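You operate a simulated robot arm through the tools that you are given. There is no shell and no other tool.

Carry out the task below with a simulated two-armed robot. There is one attempt and no reset: what you move stays moved.

## Task
Warm the yellow and pink curlers in the heater on medium.
Fine: stand them in its holes and switch it off once its lamp is green; the other curler stays out.
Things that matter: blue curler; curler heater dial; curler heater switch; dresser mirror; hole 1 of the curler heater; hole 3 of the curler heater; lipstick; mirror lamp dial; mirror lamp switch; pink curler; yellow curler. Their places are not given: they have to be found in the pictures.

It is judged by the outcome, as a careful person would: the job done as asked, and still so three seconds after it is handed in. It fails if anything else is knocked over, pushed out of place, dropped, spilled or broken.

## Robot
Two 7-joint arms with four-finger grippers on one trunk that stands fixed in place. Base frame: the origin is at the foot of the trunk, x ahead of it, y to its left, z up. Readings come in mm, rad, newtons and seconds.
The left shoulder is at [40, 181, 1154], the right one opposite. With the tool pointing down near the work surface each hand reaches from about 280 to 820 mm from the base axis, measured 20 degrees to its own side. Payload 3.67 kg a hand.
Tool frame (each hand has its own): the origin (TCP) lies between the finger pads and is the grasp point; the fingertips stand 28 mm ahead of it; z points along the fingers, y is the line along which they close. Largest opening 112 mm; the body of the gripper starts 73 mm behind the TCP.
Orientation is told as [roll, pitch, yaw] about the base's x, y, z axes, in that order, counted from this pose: with the fingers straight down and closing along the base's y, the tool's x points along the base's -x, its y along +y and its z along -z.

## Interface
- The arms move only by the tool step_arm. It takes "left_steps", "right_steps" or both (then of equal length, played together; a hand with none holds still); each is a list of rows, each an object of numbers (a shift or turn left out is 0, a gripper value left out holds the last): "x", "y", "z": the shift along the tool's x, y, z in cm; "rx", "ry", "rz": the turn, a rotation vector about the tool's x, y, z in rad; "jaw": the opening in per cent of the stroke, from 0 (shut) to 100 (fully open). In form: [{"x": .., "y": .., "z": .., "rx": .., "ry": .., "rz": .., "jaw": ..}, ...]. A call has 1 to 20 rows; each row shifts and turns the commanded pose from where the row before left it, along the tool's axes as they then stand. Each row takes 0.2 s and may step no farther than 50 mm and 0.15 rad from the row before; otherwise, or with a gripper value out of range, the whole call is refused. Where a pose cannot be reached the arm comes as near as it can. A force on the tool above 40 N (or 10 N above the force at the start of the call, whichever is more), or a blocked arm, ends the call early, and 0.2 s more pass. The fingers move at their own pace and stop on an object; they squeeze with about 38 N. The grip force told is the motor's: it shows also when the fingers shut on nothing. Time passes only in rows, and 0.2 s behind the last, so rows that do not move let the fingers close. The reply holds the time, the measured pose of the TCP, the force on the tool along the base axes, the opening and the grip force, in the units named above and with some noise, with the torque about the TCP (base axes, N m) and any sound that the robot's microphone picked up.
- Cameras (640 x 400 px; columns grow to the right, rows downward): "scene" is now at [94.7, 5.6, 1380.4]; the picture's right is [0.05, -1.00, 0.00], its down [-0.54, -0.03, -0.84] and it looks along [0.84, 0.04, -0.54] (base axes); focal length 285 px, centre (320, 200). "left" rides on the left gripper at [60, 18, -104] in its tool frame; the picture's right is [-0.29, 0.96, 0.00], its down [-0.80, -0.24, -0.55] and it looks along [-0.53, -0.16, 0.83] (tool axes); focal length 234 px, centre (320, 200). "right" rides on the right gripper at [60, -18, -104] in its tool frame; the picture's right is [0.29, 0.96, 0.00], its down [-0.80, 0.24, -0.55] and it looks along [-0.53, 0.16, 0.83] (tool axes); focal length 234 px, centre (320, 200).
- get_image(camera): a new picture of that camera. No time passes.
- raise_lower(by): slides the trunk up (or, below 0, down) by that many mm; the arms and the scene camera ride with it, the base frame stays. It gives what a move gives, with no picture.
- head_to(pan, tilt): turns the head with the scene camera to pan (to the left, within 1.501 rad either way) and tilt (down, from -0.506 to 1.204), counted from straight ahead of the robot. It gives what a move gives.
- probe_pixels(camera, pixels): there is no depth. For up to 12 entries [column, row, z] of the newest picture of that camera ("zoom" is the newest enlarged one), the place [x, y] in the base frame at which the ray of that pixel passes the height z, good to about 3 mm, but the place of the scene camera against the robot may be out by one fixed shift of up to 25 mm in any direction. No time passes.
- zoom(camera, box): a new picture of the part [left, top, right, bottom] of that camera's present view, enlarged. No time passes.
- close_job(): hands the job in; it is judged then, once.

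Leave the grippers open and the arms clear of the work at the hand-in unless told otherwise.

The tools are called as name(argument=value, ...) on one line, values as JSON. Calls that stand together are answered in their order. step_arm: Moves the arms, as the interface text tells. Its arguments: {"type":"object","properties":{"left_steps":{"type":"array"},"right_steps":{"type":"array"}},"required":[]} The other tools are called the same way: raise_lower (by) slides the trunk up or down; head_to (pan, tilt) turns the head that bears the scene camera; get_image (camera) takes a picture; probe_pixels (camera, pixels) gives the place at which the rays of pixels pass given heights; zoom (camera, box) takes an enlarged picture of a part of a camera's view; close_job () hands the job in.

At the start:

```text
time_s: 0.0
left_eef_pos: [444.9, 243.3, 1153.3]
left_tcp_rot: [0.0, 0.001, 0.0]
left_force: [-0.1, -0.1, 0.7]
left_wrist_torque: [-0.01, -0.02, 0.0]
left_finger_gap: 111.9
left_gripper_force: 0.0
right_eef_pos: [413.1, -113.6, 1097.7]
right_tcp_rot: [0.0, -0.001, 0.0]
right_force: [-0.6, -0.3, -0.3]
right_wrist_torque: [-0.01, -0.01, -0.01]
right_finger_gap: 112.3
right_gripper_force: 0.1
trunk travel left (down, up): [-275.0, 239.0]
head pan, tilt: [0.052, 0.567]
```

scene: 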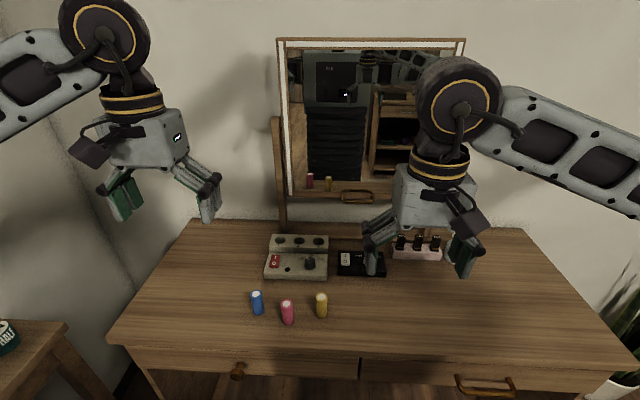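
right: 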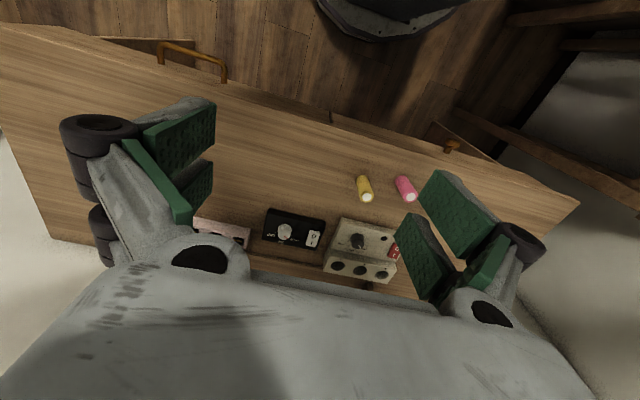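
left: 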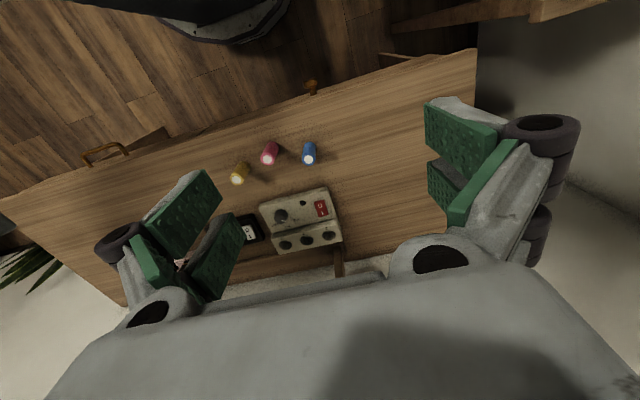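

The scene picture shows a gray heater with three holes, a red switch and a dial around (297,257). A black lamp box is near (362,263), and the blue, pink and yellow curlers are near (257,302), (287,312) and (321,305). I'll zoom in on these.

zoom(camera="scene", box=[230, 220, 390, 320])

zoom(camera="left", box=[220, 130, 380, 260])

zoom(camera="right", box=[250, 160, 430, 290])

```text
4.00 times, centred on (310, 270) of scene
```

zoom: 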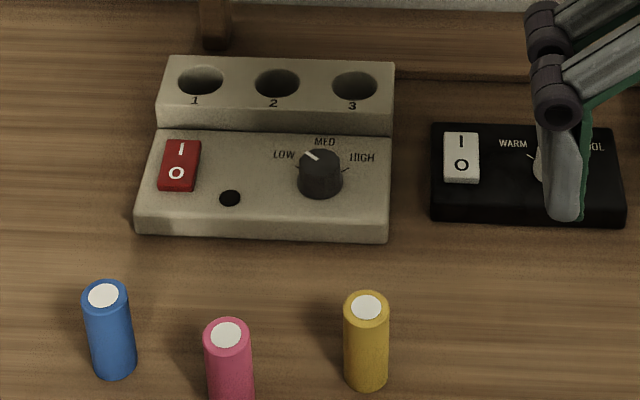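

```text
3.08 times, centred on (300, 195) of left
```

zoom: 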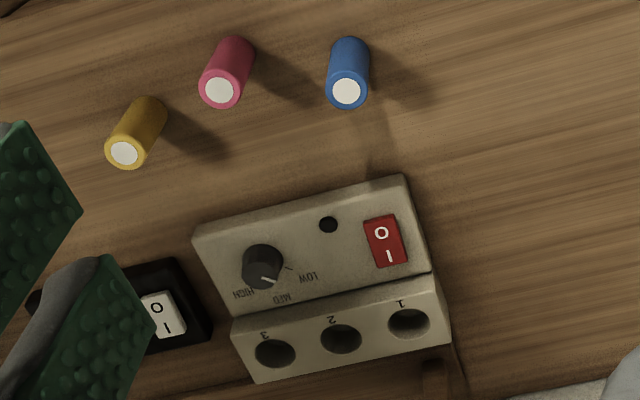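

```text
3.08 times, centred on (340, 225) of right
```

zoom: 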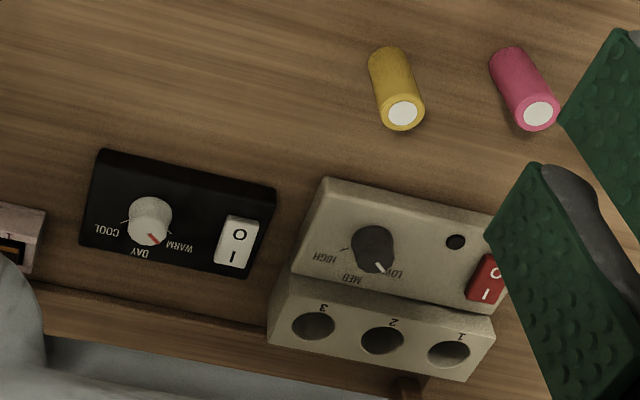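

The curlers stand upright, and the heater has holes 1, 2 and 3 along the back, a red switch, a lamp hole and a dial near LOW/MED. Next I'll probe the same points in the left and right wrist cameras at several heights. That lets me triangulate the positions and heights.

probe_pixels(camera="zoom", pixels=[[404, 113, 700], [404, 113, 800], [538, 114, 700], [538, 114, 800], [449, 354, 700], [449, 354, 800], [313, 326, 700], [313, 326, 800], [455, 242, 700], [455, 242, 800], [373, 250, 700], [373, 250, 800]])

probe_pixels(camera="left", pixels=[[236.6, 179.7, 700], [236.6, 179.7, 800], [267.4, 159.9, 700], [267.4, 159.9, 800], [328.5, 234.9, 700], [328.5, 234.9, 800], [285.3, 244.6, 700], [285.3, 244.6, 800], [308.7, 159.9, 700], [308.7, 159.9, 800], [281.1, 215.1, 700], [281.1, 215.1, 800]])

probe_pixels(camera="scene", pixels=[[321.5, 296.7, 700], [321.5, 296.7, 800], [286.5, 303.7, 700], [286.5, 303.7, 800], [280.1, 240.1, 700], [280.1, 240.1, 800], [318.7, 241.2, 700], [318.7, 241.2, 800], [256, 294, 700], [256, 294, 800]])

```text
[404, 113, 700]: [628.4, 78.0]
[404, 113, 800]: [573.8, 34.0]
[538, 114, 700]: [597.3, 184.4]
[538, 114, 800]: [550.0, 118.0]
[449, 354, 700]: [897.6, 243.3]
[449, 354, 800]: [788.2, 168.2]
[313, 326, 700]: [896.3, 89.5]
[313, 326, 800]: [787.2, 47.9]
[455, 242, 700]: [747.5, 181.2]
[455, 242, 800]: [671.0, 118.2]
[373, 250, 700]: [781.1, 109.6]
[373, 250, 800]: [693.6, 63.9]
```

```text
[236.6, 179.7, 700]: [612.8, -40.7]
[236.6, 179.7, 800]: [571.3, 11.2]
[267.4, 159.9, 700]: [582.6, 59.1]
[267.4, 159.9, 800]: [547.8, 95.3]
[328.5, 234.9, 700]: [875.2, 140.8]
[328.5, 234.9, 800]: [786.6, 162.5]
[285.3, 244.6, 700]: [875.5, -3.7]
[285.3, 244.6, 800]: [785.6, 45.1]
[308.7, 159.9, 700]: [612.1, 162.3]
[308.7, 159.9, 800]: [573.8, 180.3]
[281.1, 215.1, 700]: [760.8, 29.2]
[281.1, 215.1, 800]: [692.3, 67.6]
```

```text
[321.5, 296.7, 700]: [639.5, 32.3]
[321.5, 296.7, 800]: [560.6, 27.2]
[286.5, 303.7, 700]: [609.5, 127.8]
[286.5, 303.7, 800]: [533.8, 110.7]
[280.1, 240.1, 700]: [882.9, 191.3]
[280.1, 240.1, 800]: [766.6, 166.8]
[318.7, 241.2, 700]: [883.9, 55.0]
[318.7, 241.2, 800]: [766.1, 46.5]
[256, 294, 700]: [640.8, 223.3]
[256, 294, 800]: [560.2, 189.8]
```

Triangulation gives these positions:
- Yellow top: about (561, 24, 824)
- Pink top: about (540, 103, 822)
- Hole 1: about (782, 164, 806)
- Hole 3: about (783, 47, 803)
- Dial: about (696, 66, 796)

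The scene camera reads about 20 mm short in x. Next I'll zoom tightly on the dial, the switch and the curlers.

zoom(camera="scene", box=[262, 230, 334, 282])

zoom(camera="scene", box=[240, 280, 340, 340])

zoom(camera="left", box=[255, 185, 345, 260])

```text
7.69 times, centred on (298, 256) of scene
```

zoom: 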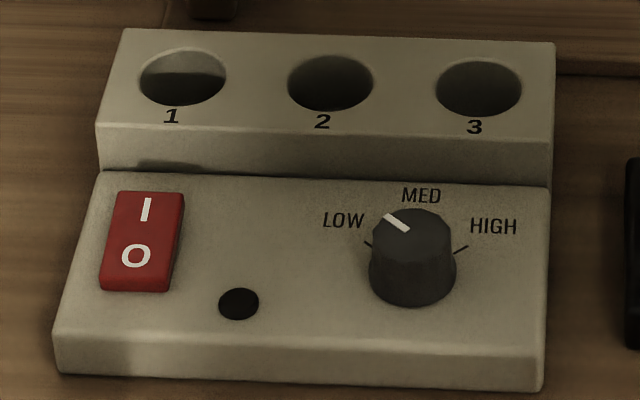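

```text
6.40 times, centred on (290, 310) of scene
```

zoom: 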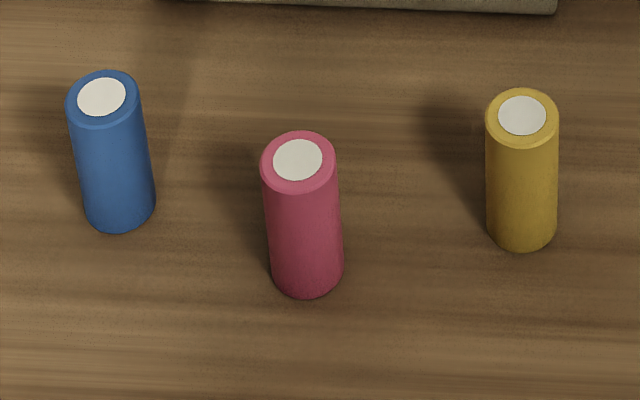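

```text
5.33 times, centred on (300, 222) of left
```

zoom: 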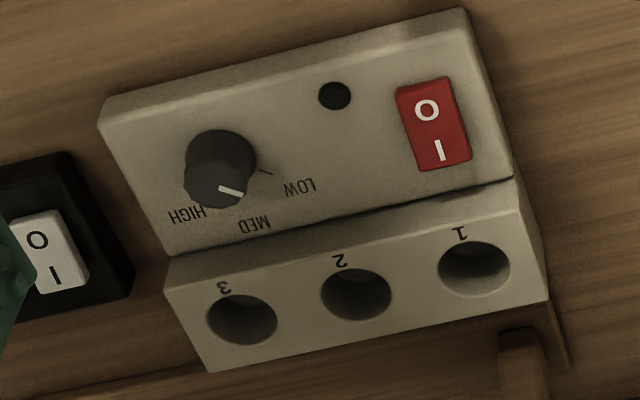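

The dial pointer sits at LOW, to the left, and MED is straight ahead. The rocker is at O. To get the table height I'll probe the curler bottoms and the heater panel edges in the scene picture.

probe_pixels(camera="scene", pixels=[[321.4, 314.1, 740], [321.4, 314.1, 760], [321.4, 314.1, 780], [321.5, 296.9, 824], [287.8, 321.6, 740], [287.8, 321.6, 760], [286.5, 304.0, 824]])

head_to(pan=0.1, tilt=0.75)

```text
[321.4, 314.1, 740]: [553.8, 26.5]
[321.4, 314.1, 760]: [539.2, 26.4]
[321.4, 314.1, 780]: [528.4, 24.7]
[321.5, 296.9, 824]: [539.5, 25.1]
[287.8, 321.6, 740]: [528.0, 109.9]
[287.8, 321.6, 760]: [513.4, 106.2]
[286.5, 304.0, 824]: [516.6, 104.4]
```

```text
time_s: 0.7
left_eef_pos: [444.6, 243.6, 1152.7]
left_tcp_rot: [0.001, 0.0, -0.001]
left_force: [-0.8, -0.3, -0.1]
left_wrist_torque: [0.01, -0.03, 0.01]
left_finger_gap: 112.2
left_gripper_force: 0.0
right_eef_pos: [412.8, -113.5, 1097.7]
right_tcp_rot: [0.001, 0.001, 0.001]
right_force: [0.0, 0.6, 0.2]
right_wrist_torque: [0.0, -0.01, -0.01]
right_finger_gap: 111.8
right_gripper_force: 0.1
trunk travel left (down, up): [-275.0, 239.0]
head pan, tilt: [0.099, 0.75]
```

The table is at about z 758, so the curlers are about 65 mm tall. I'll move the left hand to about (560, 150, 1000), above and in front of the heater, for a close look from the wrist camera.

step_arm(left_steps=[{"x": -2.3, "y": -1.86, "z": 3.06}, {"x": -2.3, "y": -1.86, "z": 3.06}, {"x": -2.3, "y": -1.86, "z": 3.06}, {"x": -2.3, "y": -1.86, "z": 3.06}, {"x": -2.3, "y": -1.86, "z": 3.06}])

get_image(camera="left")

get_image(camera="right")

get_image(camera="scene")

```text
time_s: 1.9
left_eef_pos: [561.5, 150.7, 998.9]
left_tcp_rot: [0.0, 0.001, 0.003]
left_force: [0.5, -0.1, 0.9]
left_wrist_torque: [-0.02, 0.04, -0.02]
left_finger_gap: 112.0
left_gripper_force: 0.1
right_eef_pos: [414.3, -114.7, 1097.2]
right_tcp_rot: [0.001, 0.0, 0.0]
right_force: [-0.2, -0.8, 0.6]
right_wrist_torque: [-0.01, -0.01, 0.01]
right_finger_gap: 111.8
right_gripper_force: 0.1
trunk travel left (down, up): [-275.0, 239.0]
head pan, tilt: [0.099, 0.75]
```

```text
taken
```

left: 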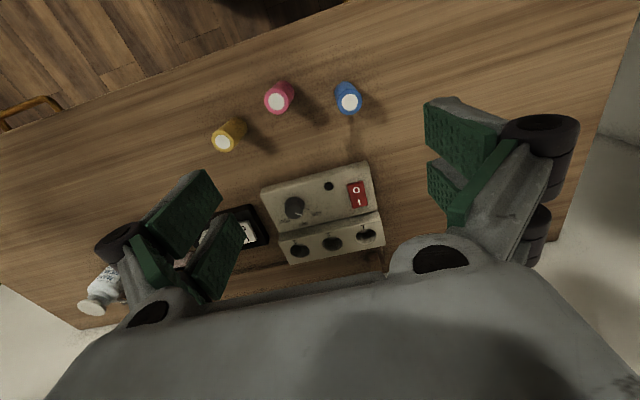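

```text
taken
```

right: 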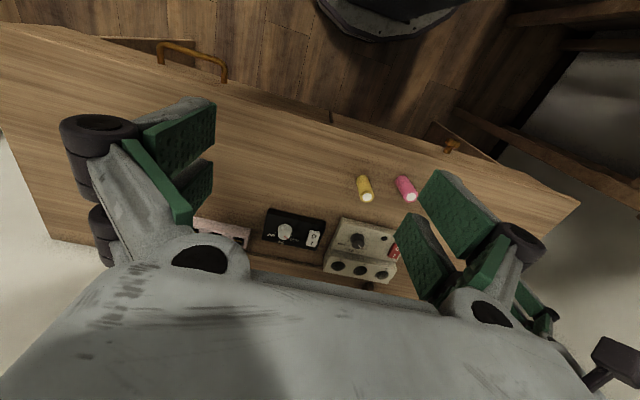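

```text
taken
```

scene: 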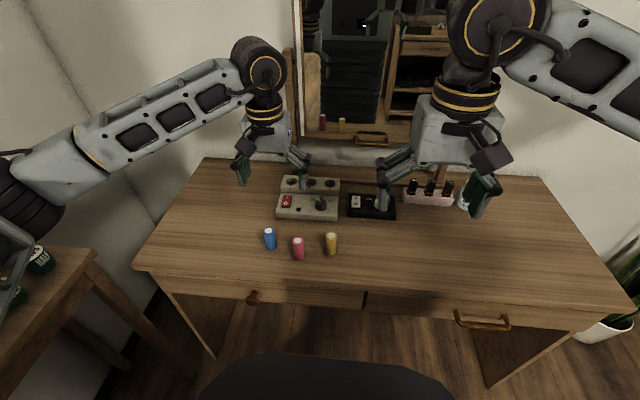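

The left camera now shows the heater between the fingers, with the dial at (295,207), the switch at (357,195) and the holes at (299,251), (332,243) and (366,236). I'll zoom in on this view.

zoom(camera="left", box=[250, 160, 394, 265])

probe_pixels(camera="left", pixels=[[222.5, 142.5, 823], [276.5, 102.0, 823], [349, 102, 823], [299.5, 251, 805], [332.5, 243.5, 805], [366, 235.5, 805]])

zoom(camera="left", box=[200, 70, 370, 170])

```text
3.81 times, centred on (322, 212) of left
```

zoom: 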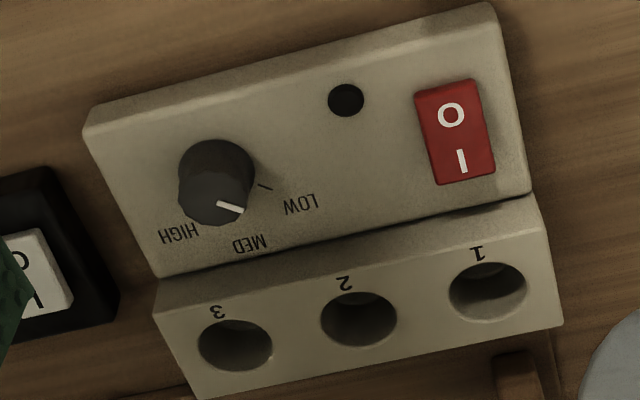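

```text
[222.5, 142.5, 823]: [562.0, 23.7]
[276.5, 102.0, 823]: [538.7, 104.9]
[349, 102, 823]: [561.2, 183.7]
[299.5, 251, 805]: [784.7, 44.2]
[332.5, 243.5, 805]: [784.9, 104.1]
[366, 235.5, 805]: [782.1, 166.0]
```

```text
3.76 times, centred on (285, 120) of left
```

zoom: 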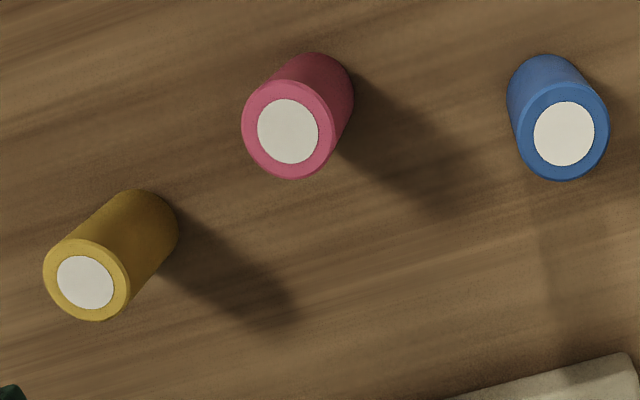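

I'll probe the curler-top rims in this zoom. Then I'll re-zoom on the heater and probe the dial, switch, lamp and hole centres and the hole rims.

probe_pixels(camera="zoom", pixels=[[87, 280, 823], [43, 270, 823], [131, 290, 823], [289, 129, 823], [241, 120, 823], [337, 138, 823], [562, 132, 823]])

zoom(camera="left", box=[250, 160, 394, 265])

probe_pixels(camera="zoom", pixels=[[235, 345, 805], [198, 348, 805], [273, 342, 805], [358, 319, 805], [487, 292, 805], [449, 295, 805], [526, 288, 805], [211, 200, 800], [346, 100, 780], [458, 158, 785], [452, 115, 785], [463, 162, 785]])

probe_pixels(camera="zoom", pixels=[[162, 280, 780], [531, 190, 780], [162, 280, 805], [531, 190, 805], [84, 130, 760], [84, 130, 775], [490, 3, 775], [200, 398, 805], [562, 325, 805], [515, 360, 760]])

```text
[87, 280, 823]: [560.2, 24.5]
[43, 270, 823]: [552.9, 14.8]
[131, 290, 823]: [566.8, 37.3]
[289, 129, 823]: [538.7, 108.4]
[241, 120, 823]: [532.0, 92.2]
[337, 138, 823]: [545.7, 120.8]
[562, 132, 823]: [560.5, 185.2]
```

```text
3.81 times, centred on (322, 212) of left
```

zoom: 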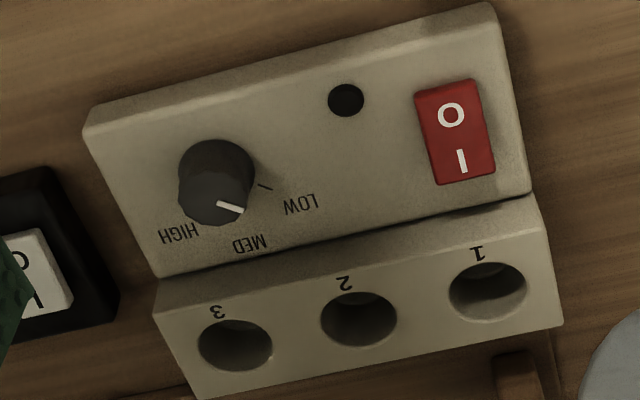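

```text
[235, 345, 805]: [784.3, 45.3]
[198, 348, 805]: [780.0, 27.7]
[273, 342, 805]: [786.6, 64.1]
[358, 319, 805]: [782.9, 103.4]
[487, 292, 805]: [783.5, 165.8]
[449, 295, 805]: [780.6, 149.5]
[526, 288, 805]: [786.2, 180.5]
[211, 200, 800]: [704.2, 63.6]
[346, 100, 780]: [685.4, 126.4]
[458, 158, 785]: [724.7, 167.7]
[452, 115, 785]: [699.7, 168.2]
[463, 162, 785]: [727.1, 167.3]
```

```text
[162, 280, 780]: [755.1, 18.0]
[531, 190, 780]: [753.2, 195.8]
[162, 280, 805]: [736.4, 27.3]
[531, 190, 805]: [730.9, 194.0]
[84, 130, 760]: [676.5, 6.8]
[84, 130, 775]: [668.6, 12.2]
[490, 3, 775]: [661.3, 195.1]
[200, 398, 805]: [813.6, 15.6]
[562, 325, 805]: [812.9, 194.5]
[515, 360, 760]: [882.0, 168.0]
```

The dial is near (702, 65), the switch near (715, 168) and the lamp near (685, 127). The holes are about 36 mm wide and the curlers about 27 mm. I'll set the dial first: the left hand goes above the knob to about (702, 65, 880) with the fingers partly closed, and then I'll look again.

step_arm(left_steps=[{"x": -2.8, "y": -1.71, "z": 2.38, "jaw": 60}, {"x": -2.8, "y": -1.71, "z": 2.38}, {"x": -2.8, "y": -1.71, "z": 2.38}, {"x": -2.8, "y": -1.71, "z": 2.38}, {"x": -2.8, "y": -1.71, "z": 2.38}, {}])

get_image(camera="left")

get_image(camera="scene")

```text
time_s: 3.3
left_eef_pos: [698.9, 65.0, 880.2]
left_tcp_rot: [0.0, 0.0, 0.0]
left_force: [-0.2, -1.5, 1.0]
left_wrist_torque: [-0.02, -0.03, -0.04]
left_finger_gap: 67.0
left_gripper_force: 0.0
right_eef_pos: [412.8, -112.0, 1098.7]
right_tcp_rot: [0.0, -0.001, 0.001]
right_force: [0.5, -0.4, -0.3]
right_wrist_torque: [-0.03, -0.03, 0.01]
right_finger_gap: 112.3
right_gripper_force: 0.1
trunk travel left (down, up): [-275.0, 239.0]
head pan, tilt: [0.099, 0.75]
```

```text
taken
```

left: 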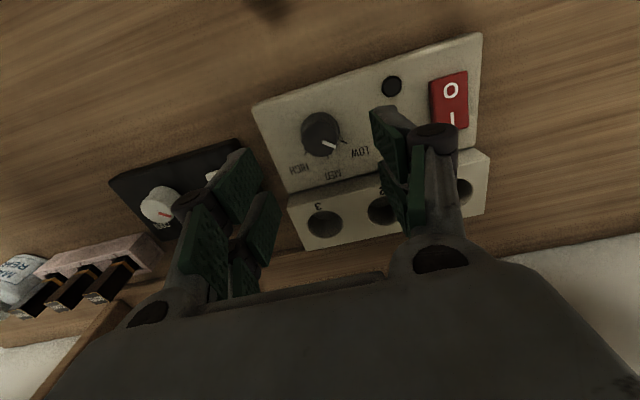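

```text
taken
```

scene: 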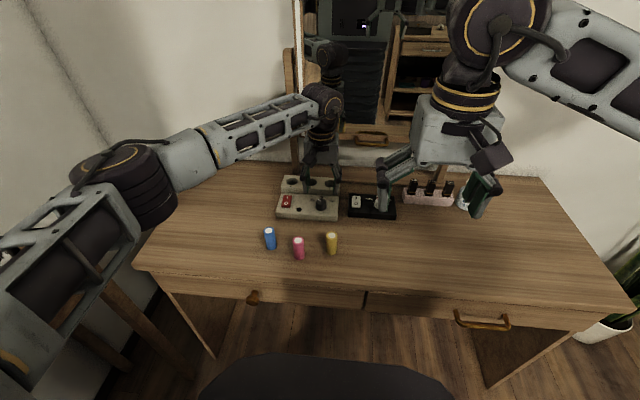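

The knob now appears at about (320,135), in line with the tool axis at column 320. I'll zoom in to measure its top centre and the pointer.

zoom(camera="left", box=[260, 80, 400, 190])

probe_pixels(camera="zoom", pixels=[[320, 200, 797], [320, 200, 780]])

```text
3.64 times, centred on (330, 135) of left
```

zoom: 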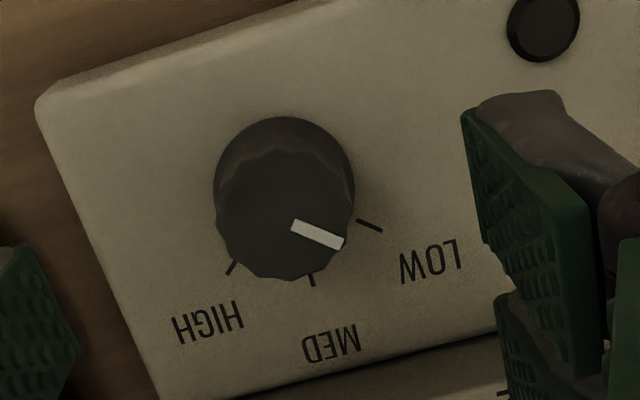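

```text
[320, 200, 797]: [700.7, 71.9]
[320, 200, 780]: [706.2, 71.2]
```

The pointer is parallel to the LOW tick, so MED is about 47° clockwise as seen from above. I'll probe the knob-top centre and its edges.

probe_pixels(camera="zoom", pixels=[[284, 214, 797], [284, 214, 797], [216, 205, 797], [352, 225, 797], [285, 185, 782], [214, 180, 782], [355, 190, 782]])

probe_pixels(camera="left", pixels=[[320, 138, 797], [320, 138, 797], [320, 130, 782]])

```text
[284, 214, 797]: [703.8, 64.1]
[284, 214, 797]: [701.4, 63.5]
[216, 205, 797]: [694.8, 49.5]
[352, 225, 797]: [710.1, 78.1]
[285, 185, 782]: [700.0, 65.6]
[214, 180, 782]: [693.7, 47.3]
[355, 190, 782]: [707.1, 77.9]
```

```text
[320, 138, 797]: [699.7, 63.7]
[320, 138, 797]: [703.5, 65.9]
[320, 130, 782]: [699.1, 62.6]
```

The knob centre is about (701, 64) with a radius of about 16 mm, and the TCP is at (699, 65). I'll pre-rotate the hand by −0.42 rad and lower it to TCP z of about 822, then check the picture.

step_arm(left_steps=[{"x": -0.2, "y": -0.05, "rz": -0.14}, {"rz": -0.14}, {"rz": -0.14}, {"z": 2.0}, {"z": 2.0}, {"z": 1.8}, {}])

get_image(camera="left")

zoom(camera="scene", box=[260, 160, 380, 235])

```text
time_s: 4.9
left_eef_pos: [703.1, 64.2, 821.9]
left_tcp_rot: [0.003, 0.001, 0.42]
left_force: [-0.5, -0.7, 0.0]
left_wrist_torque: [-0.01, 0.01, 0.01]
left_finger_gap: 67.1
left_gripper_force: 0.1
right_eef_pos: [414.3, -113.2, 1097.5]
right_tcp_rot: [0.0, 0.0, 0.0]
right_force: [0.2, 0.9, -0.1]
right_wrist_torque: [0.01, 0.04, 0.01]
right_finger_gap: 112.1
right_gripper_force: 0.1
trunk travel left (down, up): [-275.0, 239.0]
head pan, tilt: [0.099, 0.75]
```

```text
taken
```

left: 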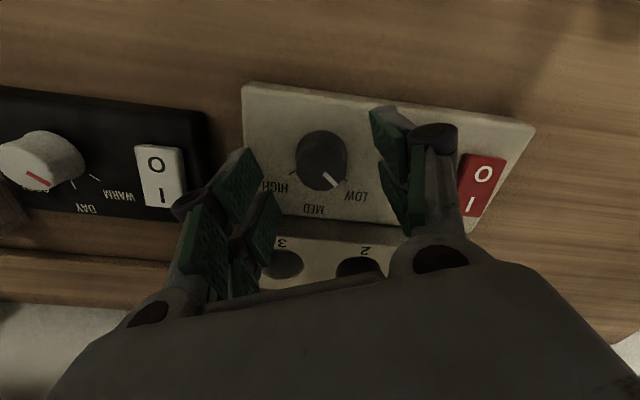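

```text
5.33 times, centred on (320, 198) of scene
```

zoom: 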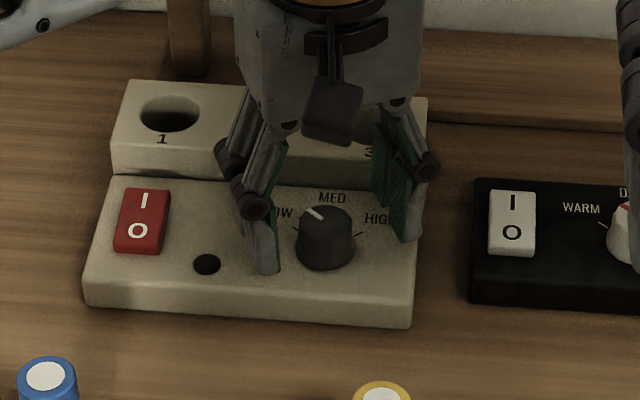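

The knob top at (321,167) is right where the tool axis predicts at (320,169). I'll lower 7 mm and close the fingers on the knob.

step_arm(left_steps=[{"z": 0.4}, {"z": 0.3}, {}])

get_image(camera="left")

zoom(camera="scene", box=[280, 170, 360, 225])

```text
time_s: 5.7
left_eef_pos: [703.2, 64.8, 814.5]
left_tcp_rot: [0.001, 0.001, 0.421]
left_force: [0.5, 0.9, -0.6]
left_wrist_torque: [0.01, -0.04, 0.0]
left_finger_gap: 67.3
left_gripper_force: 0.1
right_eef_pos: [413.8, -112.6, 1097.3]
right_tcp_rot: [0.0, 0.0, 0.0]
right_force: [-0.1, 0.3, 0.1]
right_wrist_torque: [0.0, -0.01, -0.02]
right_finger_gap: 112.4
right_gripper_force: 0.0
trunk travel left (down, up): [-275.0, 239.0]
head pan, tilt: [0.099, 0.75]
```

```text
taken
```

left: 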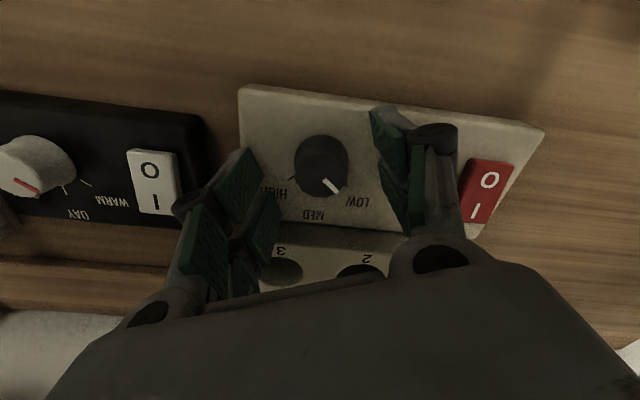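

```text
7.27 times, centred on (320, 198) of scene
```

zoom: 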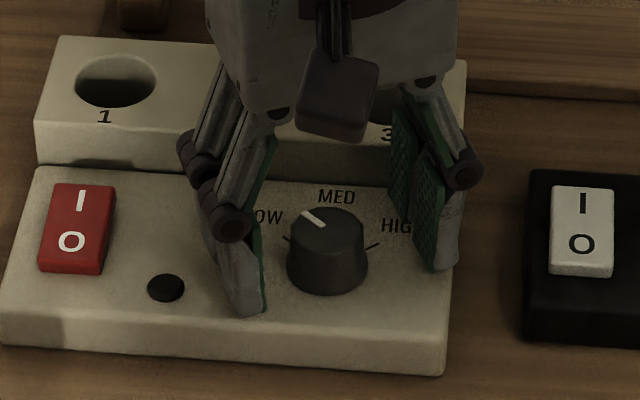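

The fingertips are beside the knob with no contact force. I'll close on it.

step_arm(left_steps=[{"jaw": 35}, {"jaw": 20}, {}, {}])

get_image(camera="left")

```text
time_s: 6.7
left_eef_pos: [702.1, 65.5, 814.6]
left_tcp_rot: [-0.001, 0.001, 0.422]
left_force: [-4.4, 6.5, -0.2]
left_wrist_torque: [0.22, 0.19, 0.02]
left_finger_gap: 28.3
left_gripper_force: 45.6
right_eef_pos: [412.5, -114.4, 1097.0]
right_tcp_rot: [0.0, 0.0, -0.001]
right_force: [0.2, 0.7, -0.4]
right_wrist_torque: [-0.02, -0.01, -0.03]
right_finger_gap: 111.9
right_gripper_force: 0.0
trunk travel left (down, up): [-275.0, 239.0]
head pan, tilt: [0.099, 0.75]
```

```text
taken
```

left: 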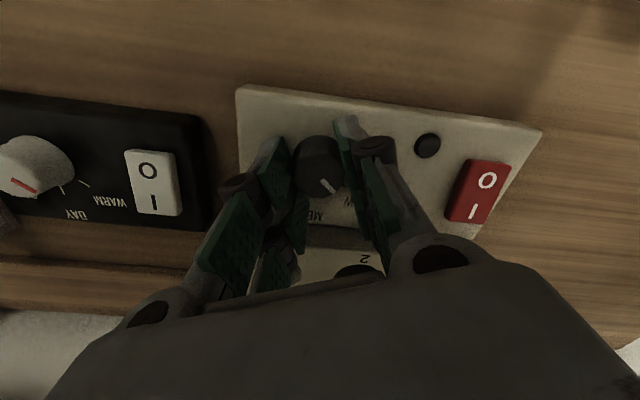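

I have the knob, with a gap of 28 mm and a small side force. I'll ease the side force and turn clockwise halfway, +0.42 rad, then look.

step_arm(left_steps=[{"y": 0.05, "rz": 0.1}, {"rz": 0.1}, {"rz": 0.1}, {"rz": 0.12}, {}])

zoom(camera="left", box=[220, 80, 420, 240])

```text
time_s: 7.9
left_eef_pos: [701.0, 64.1, 814.6]
left_tcp_rot: [0.002, -0.001, -0.002]
left_force: [-3.5, 4.2, -3.3]
left_wrist_torque: [0.0, -0.36, -0.02]
left_finger_gap: 28.2
left_gripper_force: 45.1
right_eef_pos: [412.3, -113.0, 1096.0]
right_tcp_rot: [0.002, 0.001, 0.0]
right_force: [-1.3, -0.3, -1.0]
right_wrist_torque: [-0.02, 0.0, 0.0]
right_finger_gap: 112.3
right_gripper_force: 0.1
trunk travel left (down, up): [-275.0, 239.0]
head pan, tilt: [0.099, 0.75]
```

```text
2.50 times, centred on (320, 160) of left
```

zoom: 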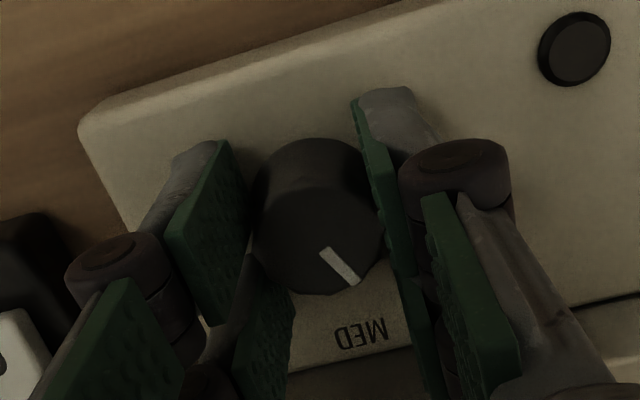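

The knob turns with the hand, and the pointer is now halfway to MED. I'll continue by another +0.40 rad.

step_arm(left_steps=[{"rz": 0.1}, {"rz": 0.1}, {"rz": 0.1}, {"rz": 0.1}, {}])

zoom(camera="left", box=[220, 80, 420, 240])

zoom(camera="scene", box=[280, 170, 360, 225])

```text
time_s: 9.1
left_eef_pos: [702.5, 63.7, 815.1]
left_tcp_rot: [-0.001, 0.0, -0.402]
left_force: [1.3, -2.4, -4.3]
left_wrist_torque: [-0.26, -0.05, 0.0]
left_finger_gap: 28.3
left_gripper_force: 45.0
right_eef_pos: [413.4, -113.6, 1097.1]
right_tcp_rot: [0.0, -0.001, 0.0]
right_force: [-0.1, -0.4, 0.2]
right_wrist_torque: [0.01, 0.02, 0.01]
right_finger_gap: 112.0
right_gripper_force: 0.0
trunk travel left (down, up): [-275.0, 239.0]
head pan, tilt: [0.099, 0.75]
```

```text
2.50 times, centred on (320, 160) of left
```

zoom: 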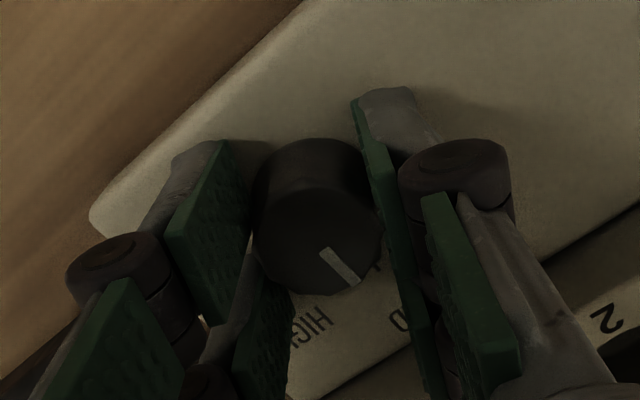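

```text
7.27 times, centred on (320, 198) of scene
```

zoom: 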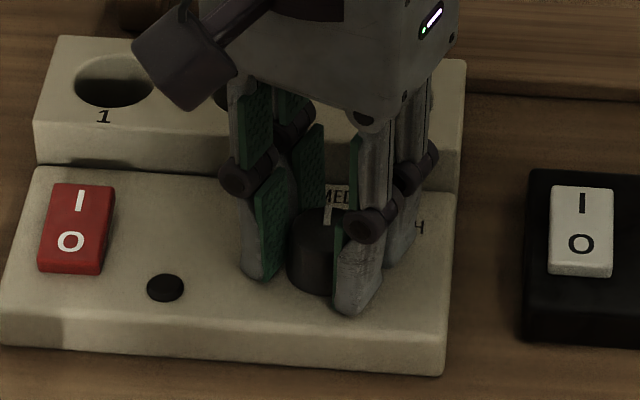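

The pointer now points straight ahead towards MED. I'll open the fingers, rise and rotate back, then check it from above.

step_arm(left_steps=[{"jaw": 60}, {}, {"z": -3.0}, {"z": -3.5, "rz": -0.13}, {"rz": -0.13}, {"rz": -0.14}, {}])

zoom(camera="left", box=[260, 80, 400, 190])

zoom(camera="scene", box=[280, 170, 360, 225])

```text
time_s: 10.7
left_eef_pos: [701.2, 64.7, 880.4]
left_tcp_rot: [0.0, 0.001, 0.002]
left_force: [0.7, -0.1, -0.8]
left_wrist_torque: [-0.01, -0.01, -0.02]
left_finger_gap: 66.8
left_gripper_force: 0.1
right_eef_pos: [414.3, -114.1, 1097.7]
right_tcp_rot: [0.0, -0.001, 0.0]
right_force: [0.7, -0.1, -0.1]
right_wrist_torque: [-0.02, 0.02, 0.02]
right_finger_gap: 112.1
right_gripper_force: 0.0
trunk travel left (down, up): [-275.0, 239.0]
head pan, tilt: [0.099, 0.75]
```

```text
3.64 times, centred on (330, 135) of left
```

zoom: 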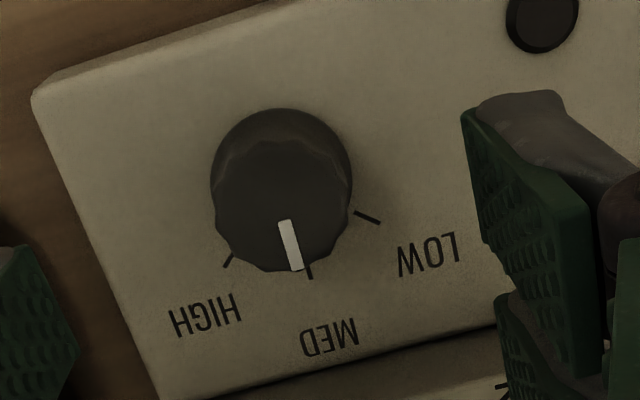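

```text
7.27 times, centred on (320, 198) of scene
```

zoom: 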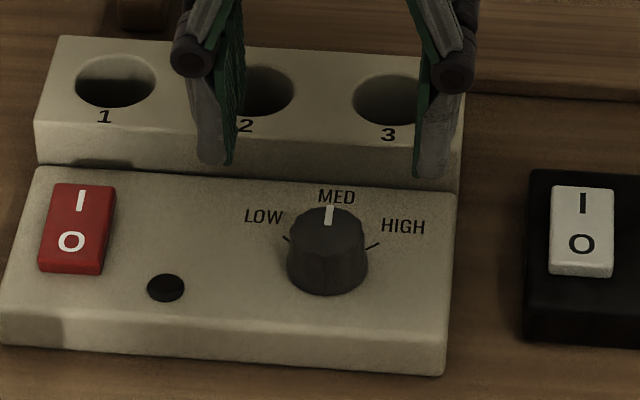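

The dial is on MED. Next is yellow: the left hand rises and goes above the yellow curler at about (561, 24), TCP z about 900, fingers 67 mm apart, and then I check the alignment.

step_arm(left_steps=[{"z": -3.0}, {"x": 3.5, "y": -1.02}, {"x": 3.5, "y": -1.02}, {"x": 3.5, "y": -1.02}, {"x": 3.5, "y": -1.02}, {"z": 1.5}, {}])

get_image(camera="left")

```text
time_s: 12.3
left_eef_pos: [561.4, 24.4, 895.9]
left_tcp_rot: [-0.001, 0.001, -0.001]
left_force: [-0.4, 0.1, 0.6]
left_wrist_torque: [0.02, -0.03, -0.03]
left_finger_gap: 67.2
left_gripper_force: 0.0
right_eef_pos: [414.0, -113.6, 1098.2]
right_tcp_rot: [0.001, 0.001, 0.0]
right_force: [0.1, 0.5, 0.3]
right_wrist_torque: [0.03, -0.05, 0.02]
right_finger_gap: 111.9
right_gripper_force: 0.0
trunk travel left (down, up): [-275.0, 239.0]
head pan, tilt: [0.099, 0.75]
```

```text
taken
```

left: 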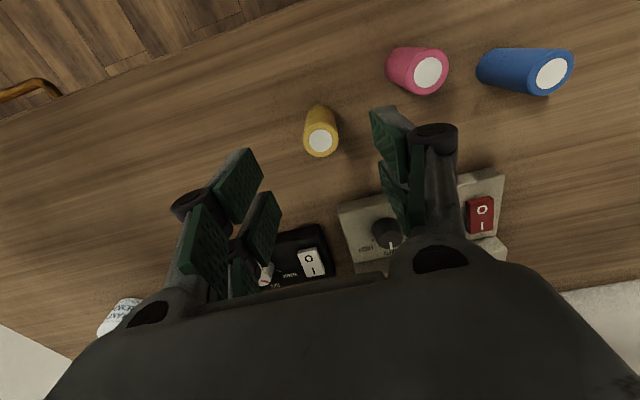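

The yellow top at (320,141) matches the predicted (320,142). I'll lower 69 mm to TCP z 827 and close on the top 24 mm of the curler.

step_arm(left_steps=[{"z": 2.3}, {"z": 2.3}, {"z": 2.3}, {}])

zoom(camera="left", box=[220, 80, 420, 240])

zoom(camera="scene", box=[260, 190, 380, 265])

```text
time_s: 13.3
left_eef_pos: [562.4, 23.7, 825.4]
left_tcp_rot: [0.0, -0.003, -0.002]
left_force: [-0.1, -0.7, 0.5]
left_wrist_torque: [0.02, -0.01, 0.0]
left_finger_gap: 67.3
left_gripper_force: 0.1
right_eef_pos: [412.9, -113.1, 1097.2]
right_tcp_rot: [-0.001, 0.001, 0.002]
right_force: [0.0, -1.2, -0.4]
right_wrist_torque: [-0.01, -0.02, -0.02]
right_finger_gap: 112.0
right_gripper_force: 0.0
trunk travel left (down, up): [-275.0, 239.0]
head pan, tilt: [0.099, 0.75]
```

```text
2.50 times, centred on (320, 160) of left
```

zoom: 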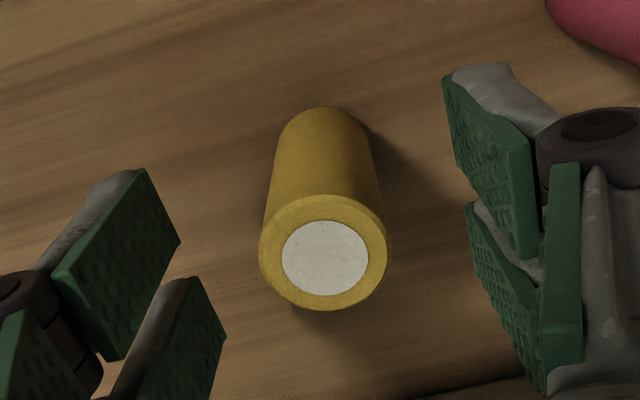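

```text
5.33 times, centred on (320, 228) of scene
```

zoom: 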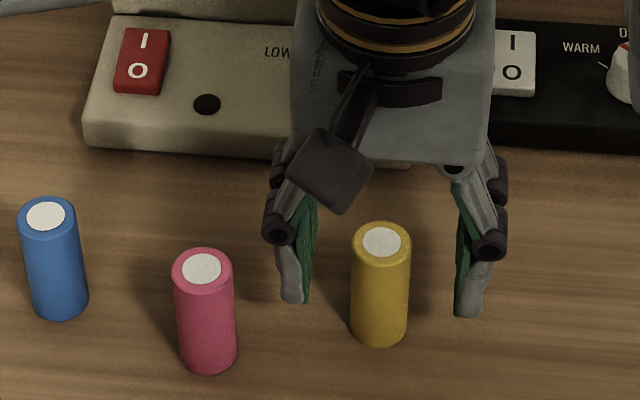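

The curler is centred between the fingers. Closing on it now.

step_arm(left_steps=[{"jaw": 35}, {"jaw": 15}, {}, {}])

zoom(camera="left", box=[220, 80, 420, 240])

```text
time_s: 14.3
left_eef_pos: [562.8, 22.5, 827.0]
left_tcp_rot: [-0.001, -0.001, 0.0]
left_force: [0.1, 0.3, 0.1]
left_wrist_torque: [0.02, -0.01, 0.0]
left_finger_gap: 24.9
left_gripper_force: 38.5
right_eef_pos: [413.9, -113.3, 1098.3]
right_tcp_rot: [0.0, -0.001, 0.001]
right_force: [-0.1, -0.4, 0.2]
right_wrist_torque: [0.0, 0.02, -0.02]
right_finger_gap: 112.0
right_gripper_force: 0.1
trunk travel left (down, up): [-275.0, 239.0]
head pan, tilt: [0.099, 0.75]
```

```text
2.50 times, centred on (320, 160) of left
```

zoom: 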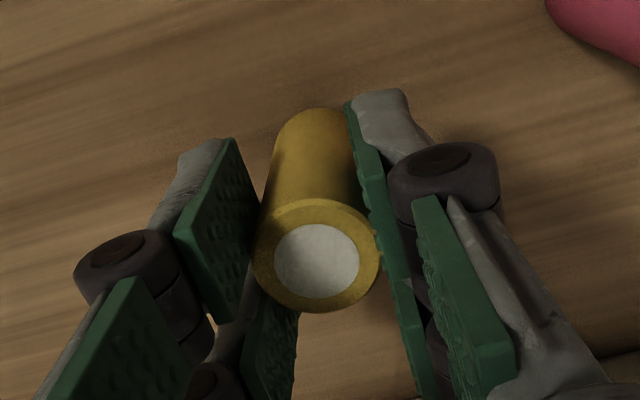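

I have the curler, gap 25 mm. Before lifting, though: the mirror stands at about x 860–880, just behind the holes, so a vertical wrist there would be tight and near the reach limit. The curler is still standing, so I'll open again and pitch the hand about 0.36 rad with fingers forward-down and wrist back. Then I'll re-grip with the curler still vertical.

step_arm(left_steps=[{"jaw": 60}, {}, {"ry": -0.12}, {"ry": -0.12}, {"ry": -0.12}, {}])

get_image(camera="left")

get_image(camera="scene")

```text
time_s: 15.7
left_eef_pos: [562.3, 24.0, 827.0]
left_tcp_rot: [0.001, -0.362, 0.002]
left_force: [0.0, -0.3, -0.4]
left_wrist_torque: [0.0, 0.03, 0.02]
left_finger_gap: 67.0
left_gripper_force: 0.1
right_eef_pos: [414.1, -113.5, 1097.8]
right_tcp_rot: [0.0, -0.001, -0.001]
right_force: [0.6, 0.1, -0.1]
right_wrist_torque: [-0.01, 0.0, -0.03]
right_finger_gap: 111.9
right_gripper_force: 0.1
trunk travel left (down, up): [-275.0, 239.0]
head pan, tilt: [0.099, 0.75]
```

```text
taken
```

left: 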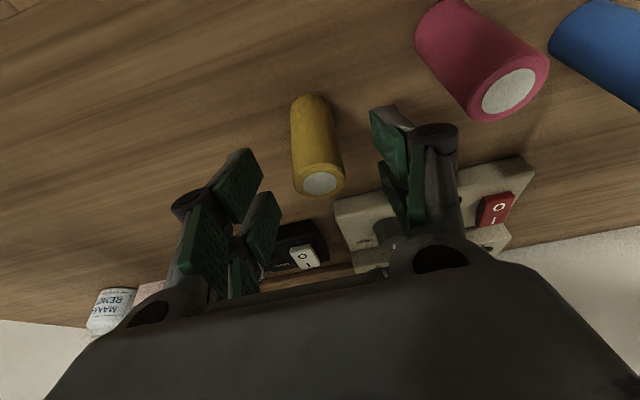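

```text
taken
```

scene: 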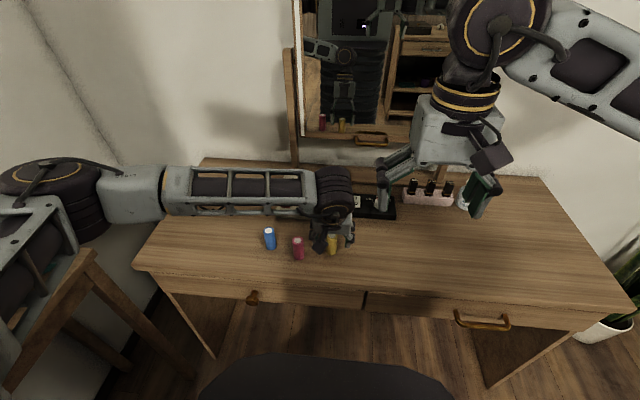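

The curler top is at (320,183), still centred. Closing again, then a check.

step_arm(left_steps=[{"jaw": 35}, {"jaw": 15}, {}, {}])

zoom(camera="left", box=[220, 80, 420, 240])

```text
time_s: 16.7
left_eef_pos: [563.4, 23.6, 826.2]
left_tcp_rot: [0.0, -0.36, 0.001]
left_force: [-0.8, 0.8, 0.1]
left_wrist_torque: [-0.03, 0.01, 0.0]
left_finger_gap: 26.5
left_gripper_force: 38.2
right_eef_pos: [414.1, -113.4, 1098.2]
right_tcp_rot: [0.0, 0.0, -0.001]
right_force: [-0.5, 0.7, -0.9]
right_wrist_torque: [0.0, -0.01, 0.03]
right_finger_gap: 111.8
right_gripper_force: 0.1
trunk travel left (down, up): [-275.0, 239.0]
head pan, tilt: [0.099, 0.75]
```

```text
2.50 times, centred on (320, 160) of left
```

zoom: 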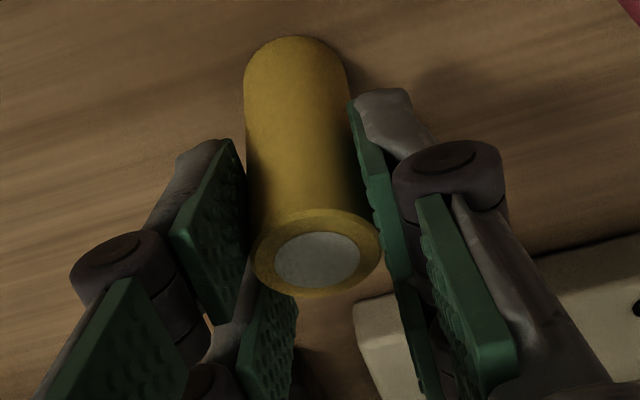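

The grip is firm at 26.5 mm. I'll lift straight up 75 mm, allowing for the tilt of the tool frame, and check.

step_arm(left_steps=[{"x": -0.44, "z": -1.17}, {"x": -0.88, "z": -2.34}, {"x": -0.88, "z": -2.34}, {"x": -0.44, "z": -1.17}, {}])

get_image(camera="left")

get_image(camera="scene")

get_image(camera="right")

```text
time_s: 17.9
left_eef_pos: [561.4, 22.7, 901.6]
left_tcp_rot: [-0.001, -0.359, -0.001]
left_force: [-1.1, -1.4, -0.6]
left_wrist_torque: [0.01, 0.02, -0.02]
left_finger_gap: 26.5
left_gripper_force: 37.6
right_eef_pos: [413.5, -112.5, 1097.6]
right_tcp_rot: [-0.001, 0.0, 0.002]
right_force: [0.4, -0.5, -0.2]
right_wrist_torque: [0.02, 0.0, -0.03]
right_finger_gap: 112.0
right_gripper_force: 0.0
trunk travel left (down, up): [-275.0, 239.0]
head pan, tilt: [0.099, 0.75]
```

```text
taken
```

left: 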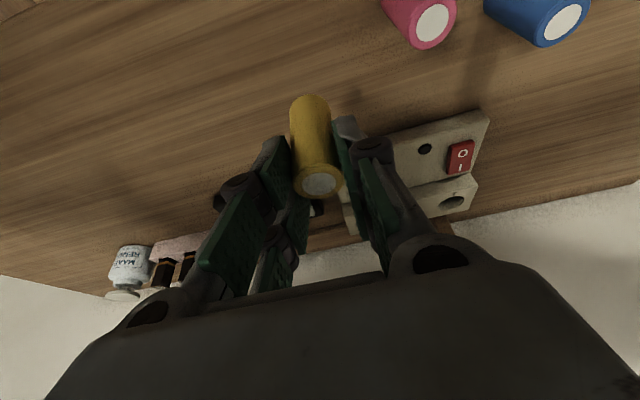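

```text
taken
```

scene: 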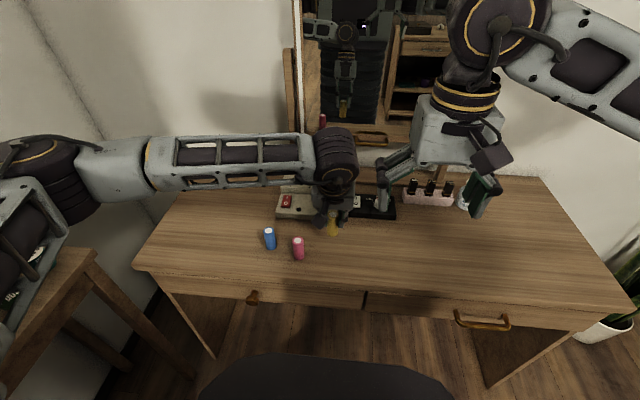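

```text
taken
```

right: 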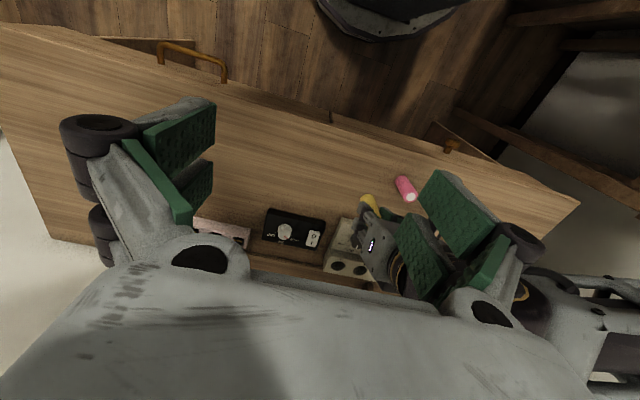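

The curler is lifted. The left elbow swings out over the side table with a can at the left edge of the picture, so I'll pan the head left to check that clearance before going on.

head_to(pan=0.75, tilt=0.8)

get_image(camera="scene")

```text
time_s: 18.9
left_eef_pos: [562.4, 22.6, 902.2]
left_tcp_rot: [0.0, -0.36, 0.0]
left_force: [-0.6, 0.3, -0.9]
left_wrist_torque: [-0.03, 0.03, -0.05]
left_finger_gap: 26.5
left_gripper_force: 37.6
right_eef_pos: [413.1, -113.9, 1097.0]
right_tcp_rot: [-0.001, -0.001, 0.001]
right_force: [0.2, -0.6, -0.5]
right_wrist_torque: [-0.01, 0.02, -0.01]
right_finger_gap: 112.1
right_gripper_force: 0.1
trunk travel left (down, up): [-275.0, 239.0]
head pan, tilt: [0.75, 0.799]
```

```text
taken
```

scene: 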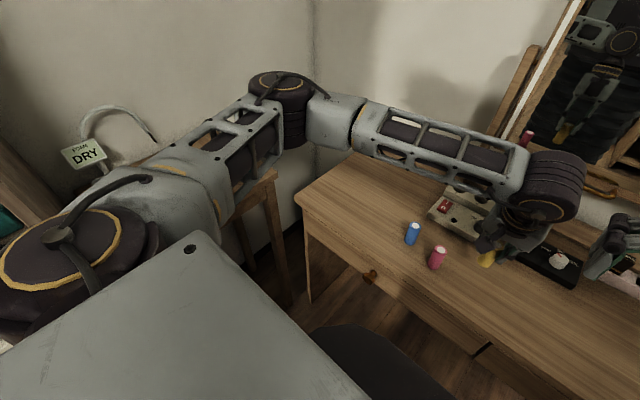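

The upper arm passes well above the side table, so that is clear. I'll point the head back at the work area and move the curler forward towards hole 3 in two parts.

head_to(pan=0.1, tilt=0.65)

step_arm(left_steps=[{"x": -2.06, "y": 0.22, "z": 0.775}, {"x": -4.12, "y": 0.44, "z": 1.55}, {"x": -4.12, "y": 0.44, "z": 1.55}, {"x": -2.06, "y": 0.22, "z": 0.775}, {}])

get_image(camera="scene")

get_image(camera="left")

```text
time_s: 20.0
left_eef_pos: [562.1, 22.5, 901.8]
left_tcp_rot: [0.001, -0.36, 0.0]
left_force: [-0.8, -0.7, 0.3]
left_wrist_torque: [0.01, -0.02, 0.01]
left_finger_gap: 26.2
left_gripper_force: 38.3
right_eef_pos: [414.0, -113.1, 1098.4]
right_tcp_rot: [-0.001, -0.001, -0.001]
right_force: [0.3, -0.1, 0.3]
right_wrist_torque: [0.02, 0.02, 0.01]
right_finger_gap: 112.0
right_gripper_force: 0.1
trunk travel left (down, up): [-275.0, 239.0]
head pan, tilt: [0.099, 0.649]
```

```text
time_s: 21.2
left_eef_pos: [694.3, 37.1, 901.4]
left_tcp_rot: [0.0, -0.359, 0.0]
left_force: [-0.2, 0.2, -0.7]
left_wrist_torque: [0.03, -0.01, -0.01]
left_finger_gap: 26.5
left_gripper_force: 38.0
right_eef_pos: [414.5, -113.2, 1097.4]
right_tcp_rot: [0.002, -0.001, 0.001]
right_force: [0.2, -0.2, 0.5]
right_wrist_torque: [-0.02, 0.0, 0.01]
right_finger_gap: 112.1
right_gripper_force: 0.0
trunk travel left (down, up): [-275.0, 239.0]
head pan, tilt: [0.099, 0.649]
```

```text
taken
```

scene: 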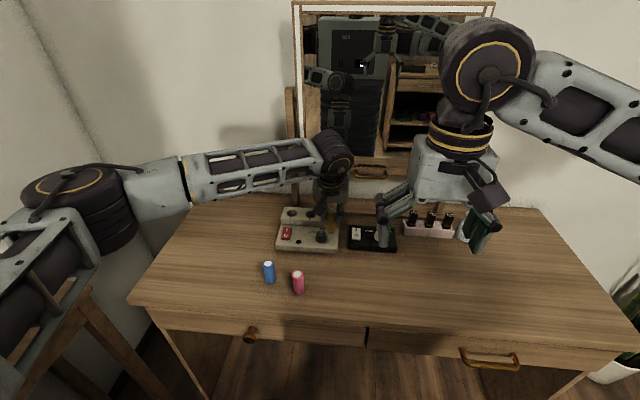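

```text
taken
```

left: 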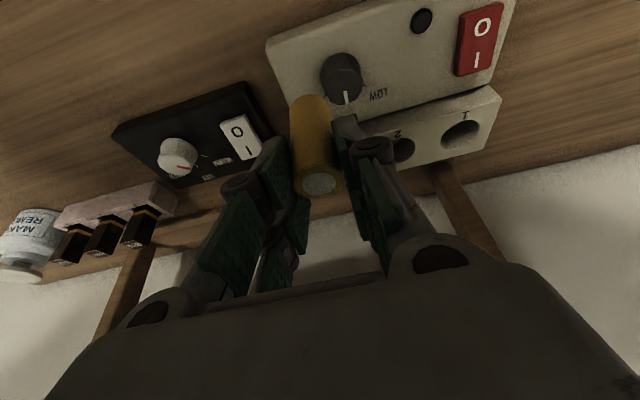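

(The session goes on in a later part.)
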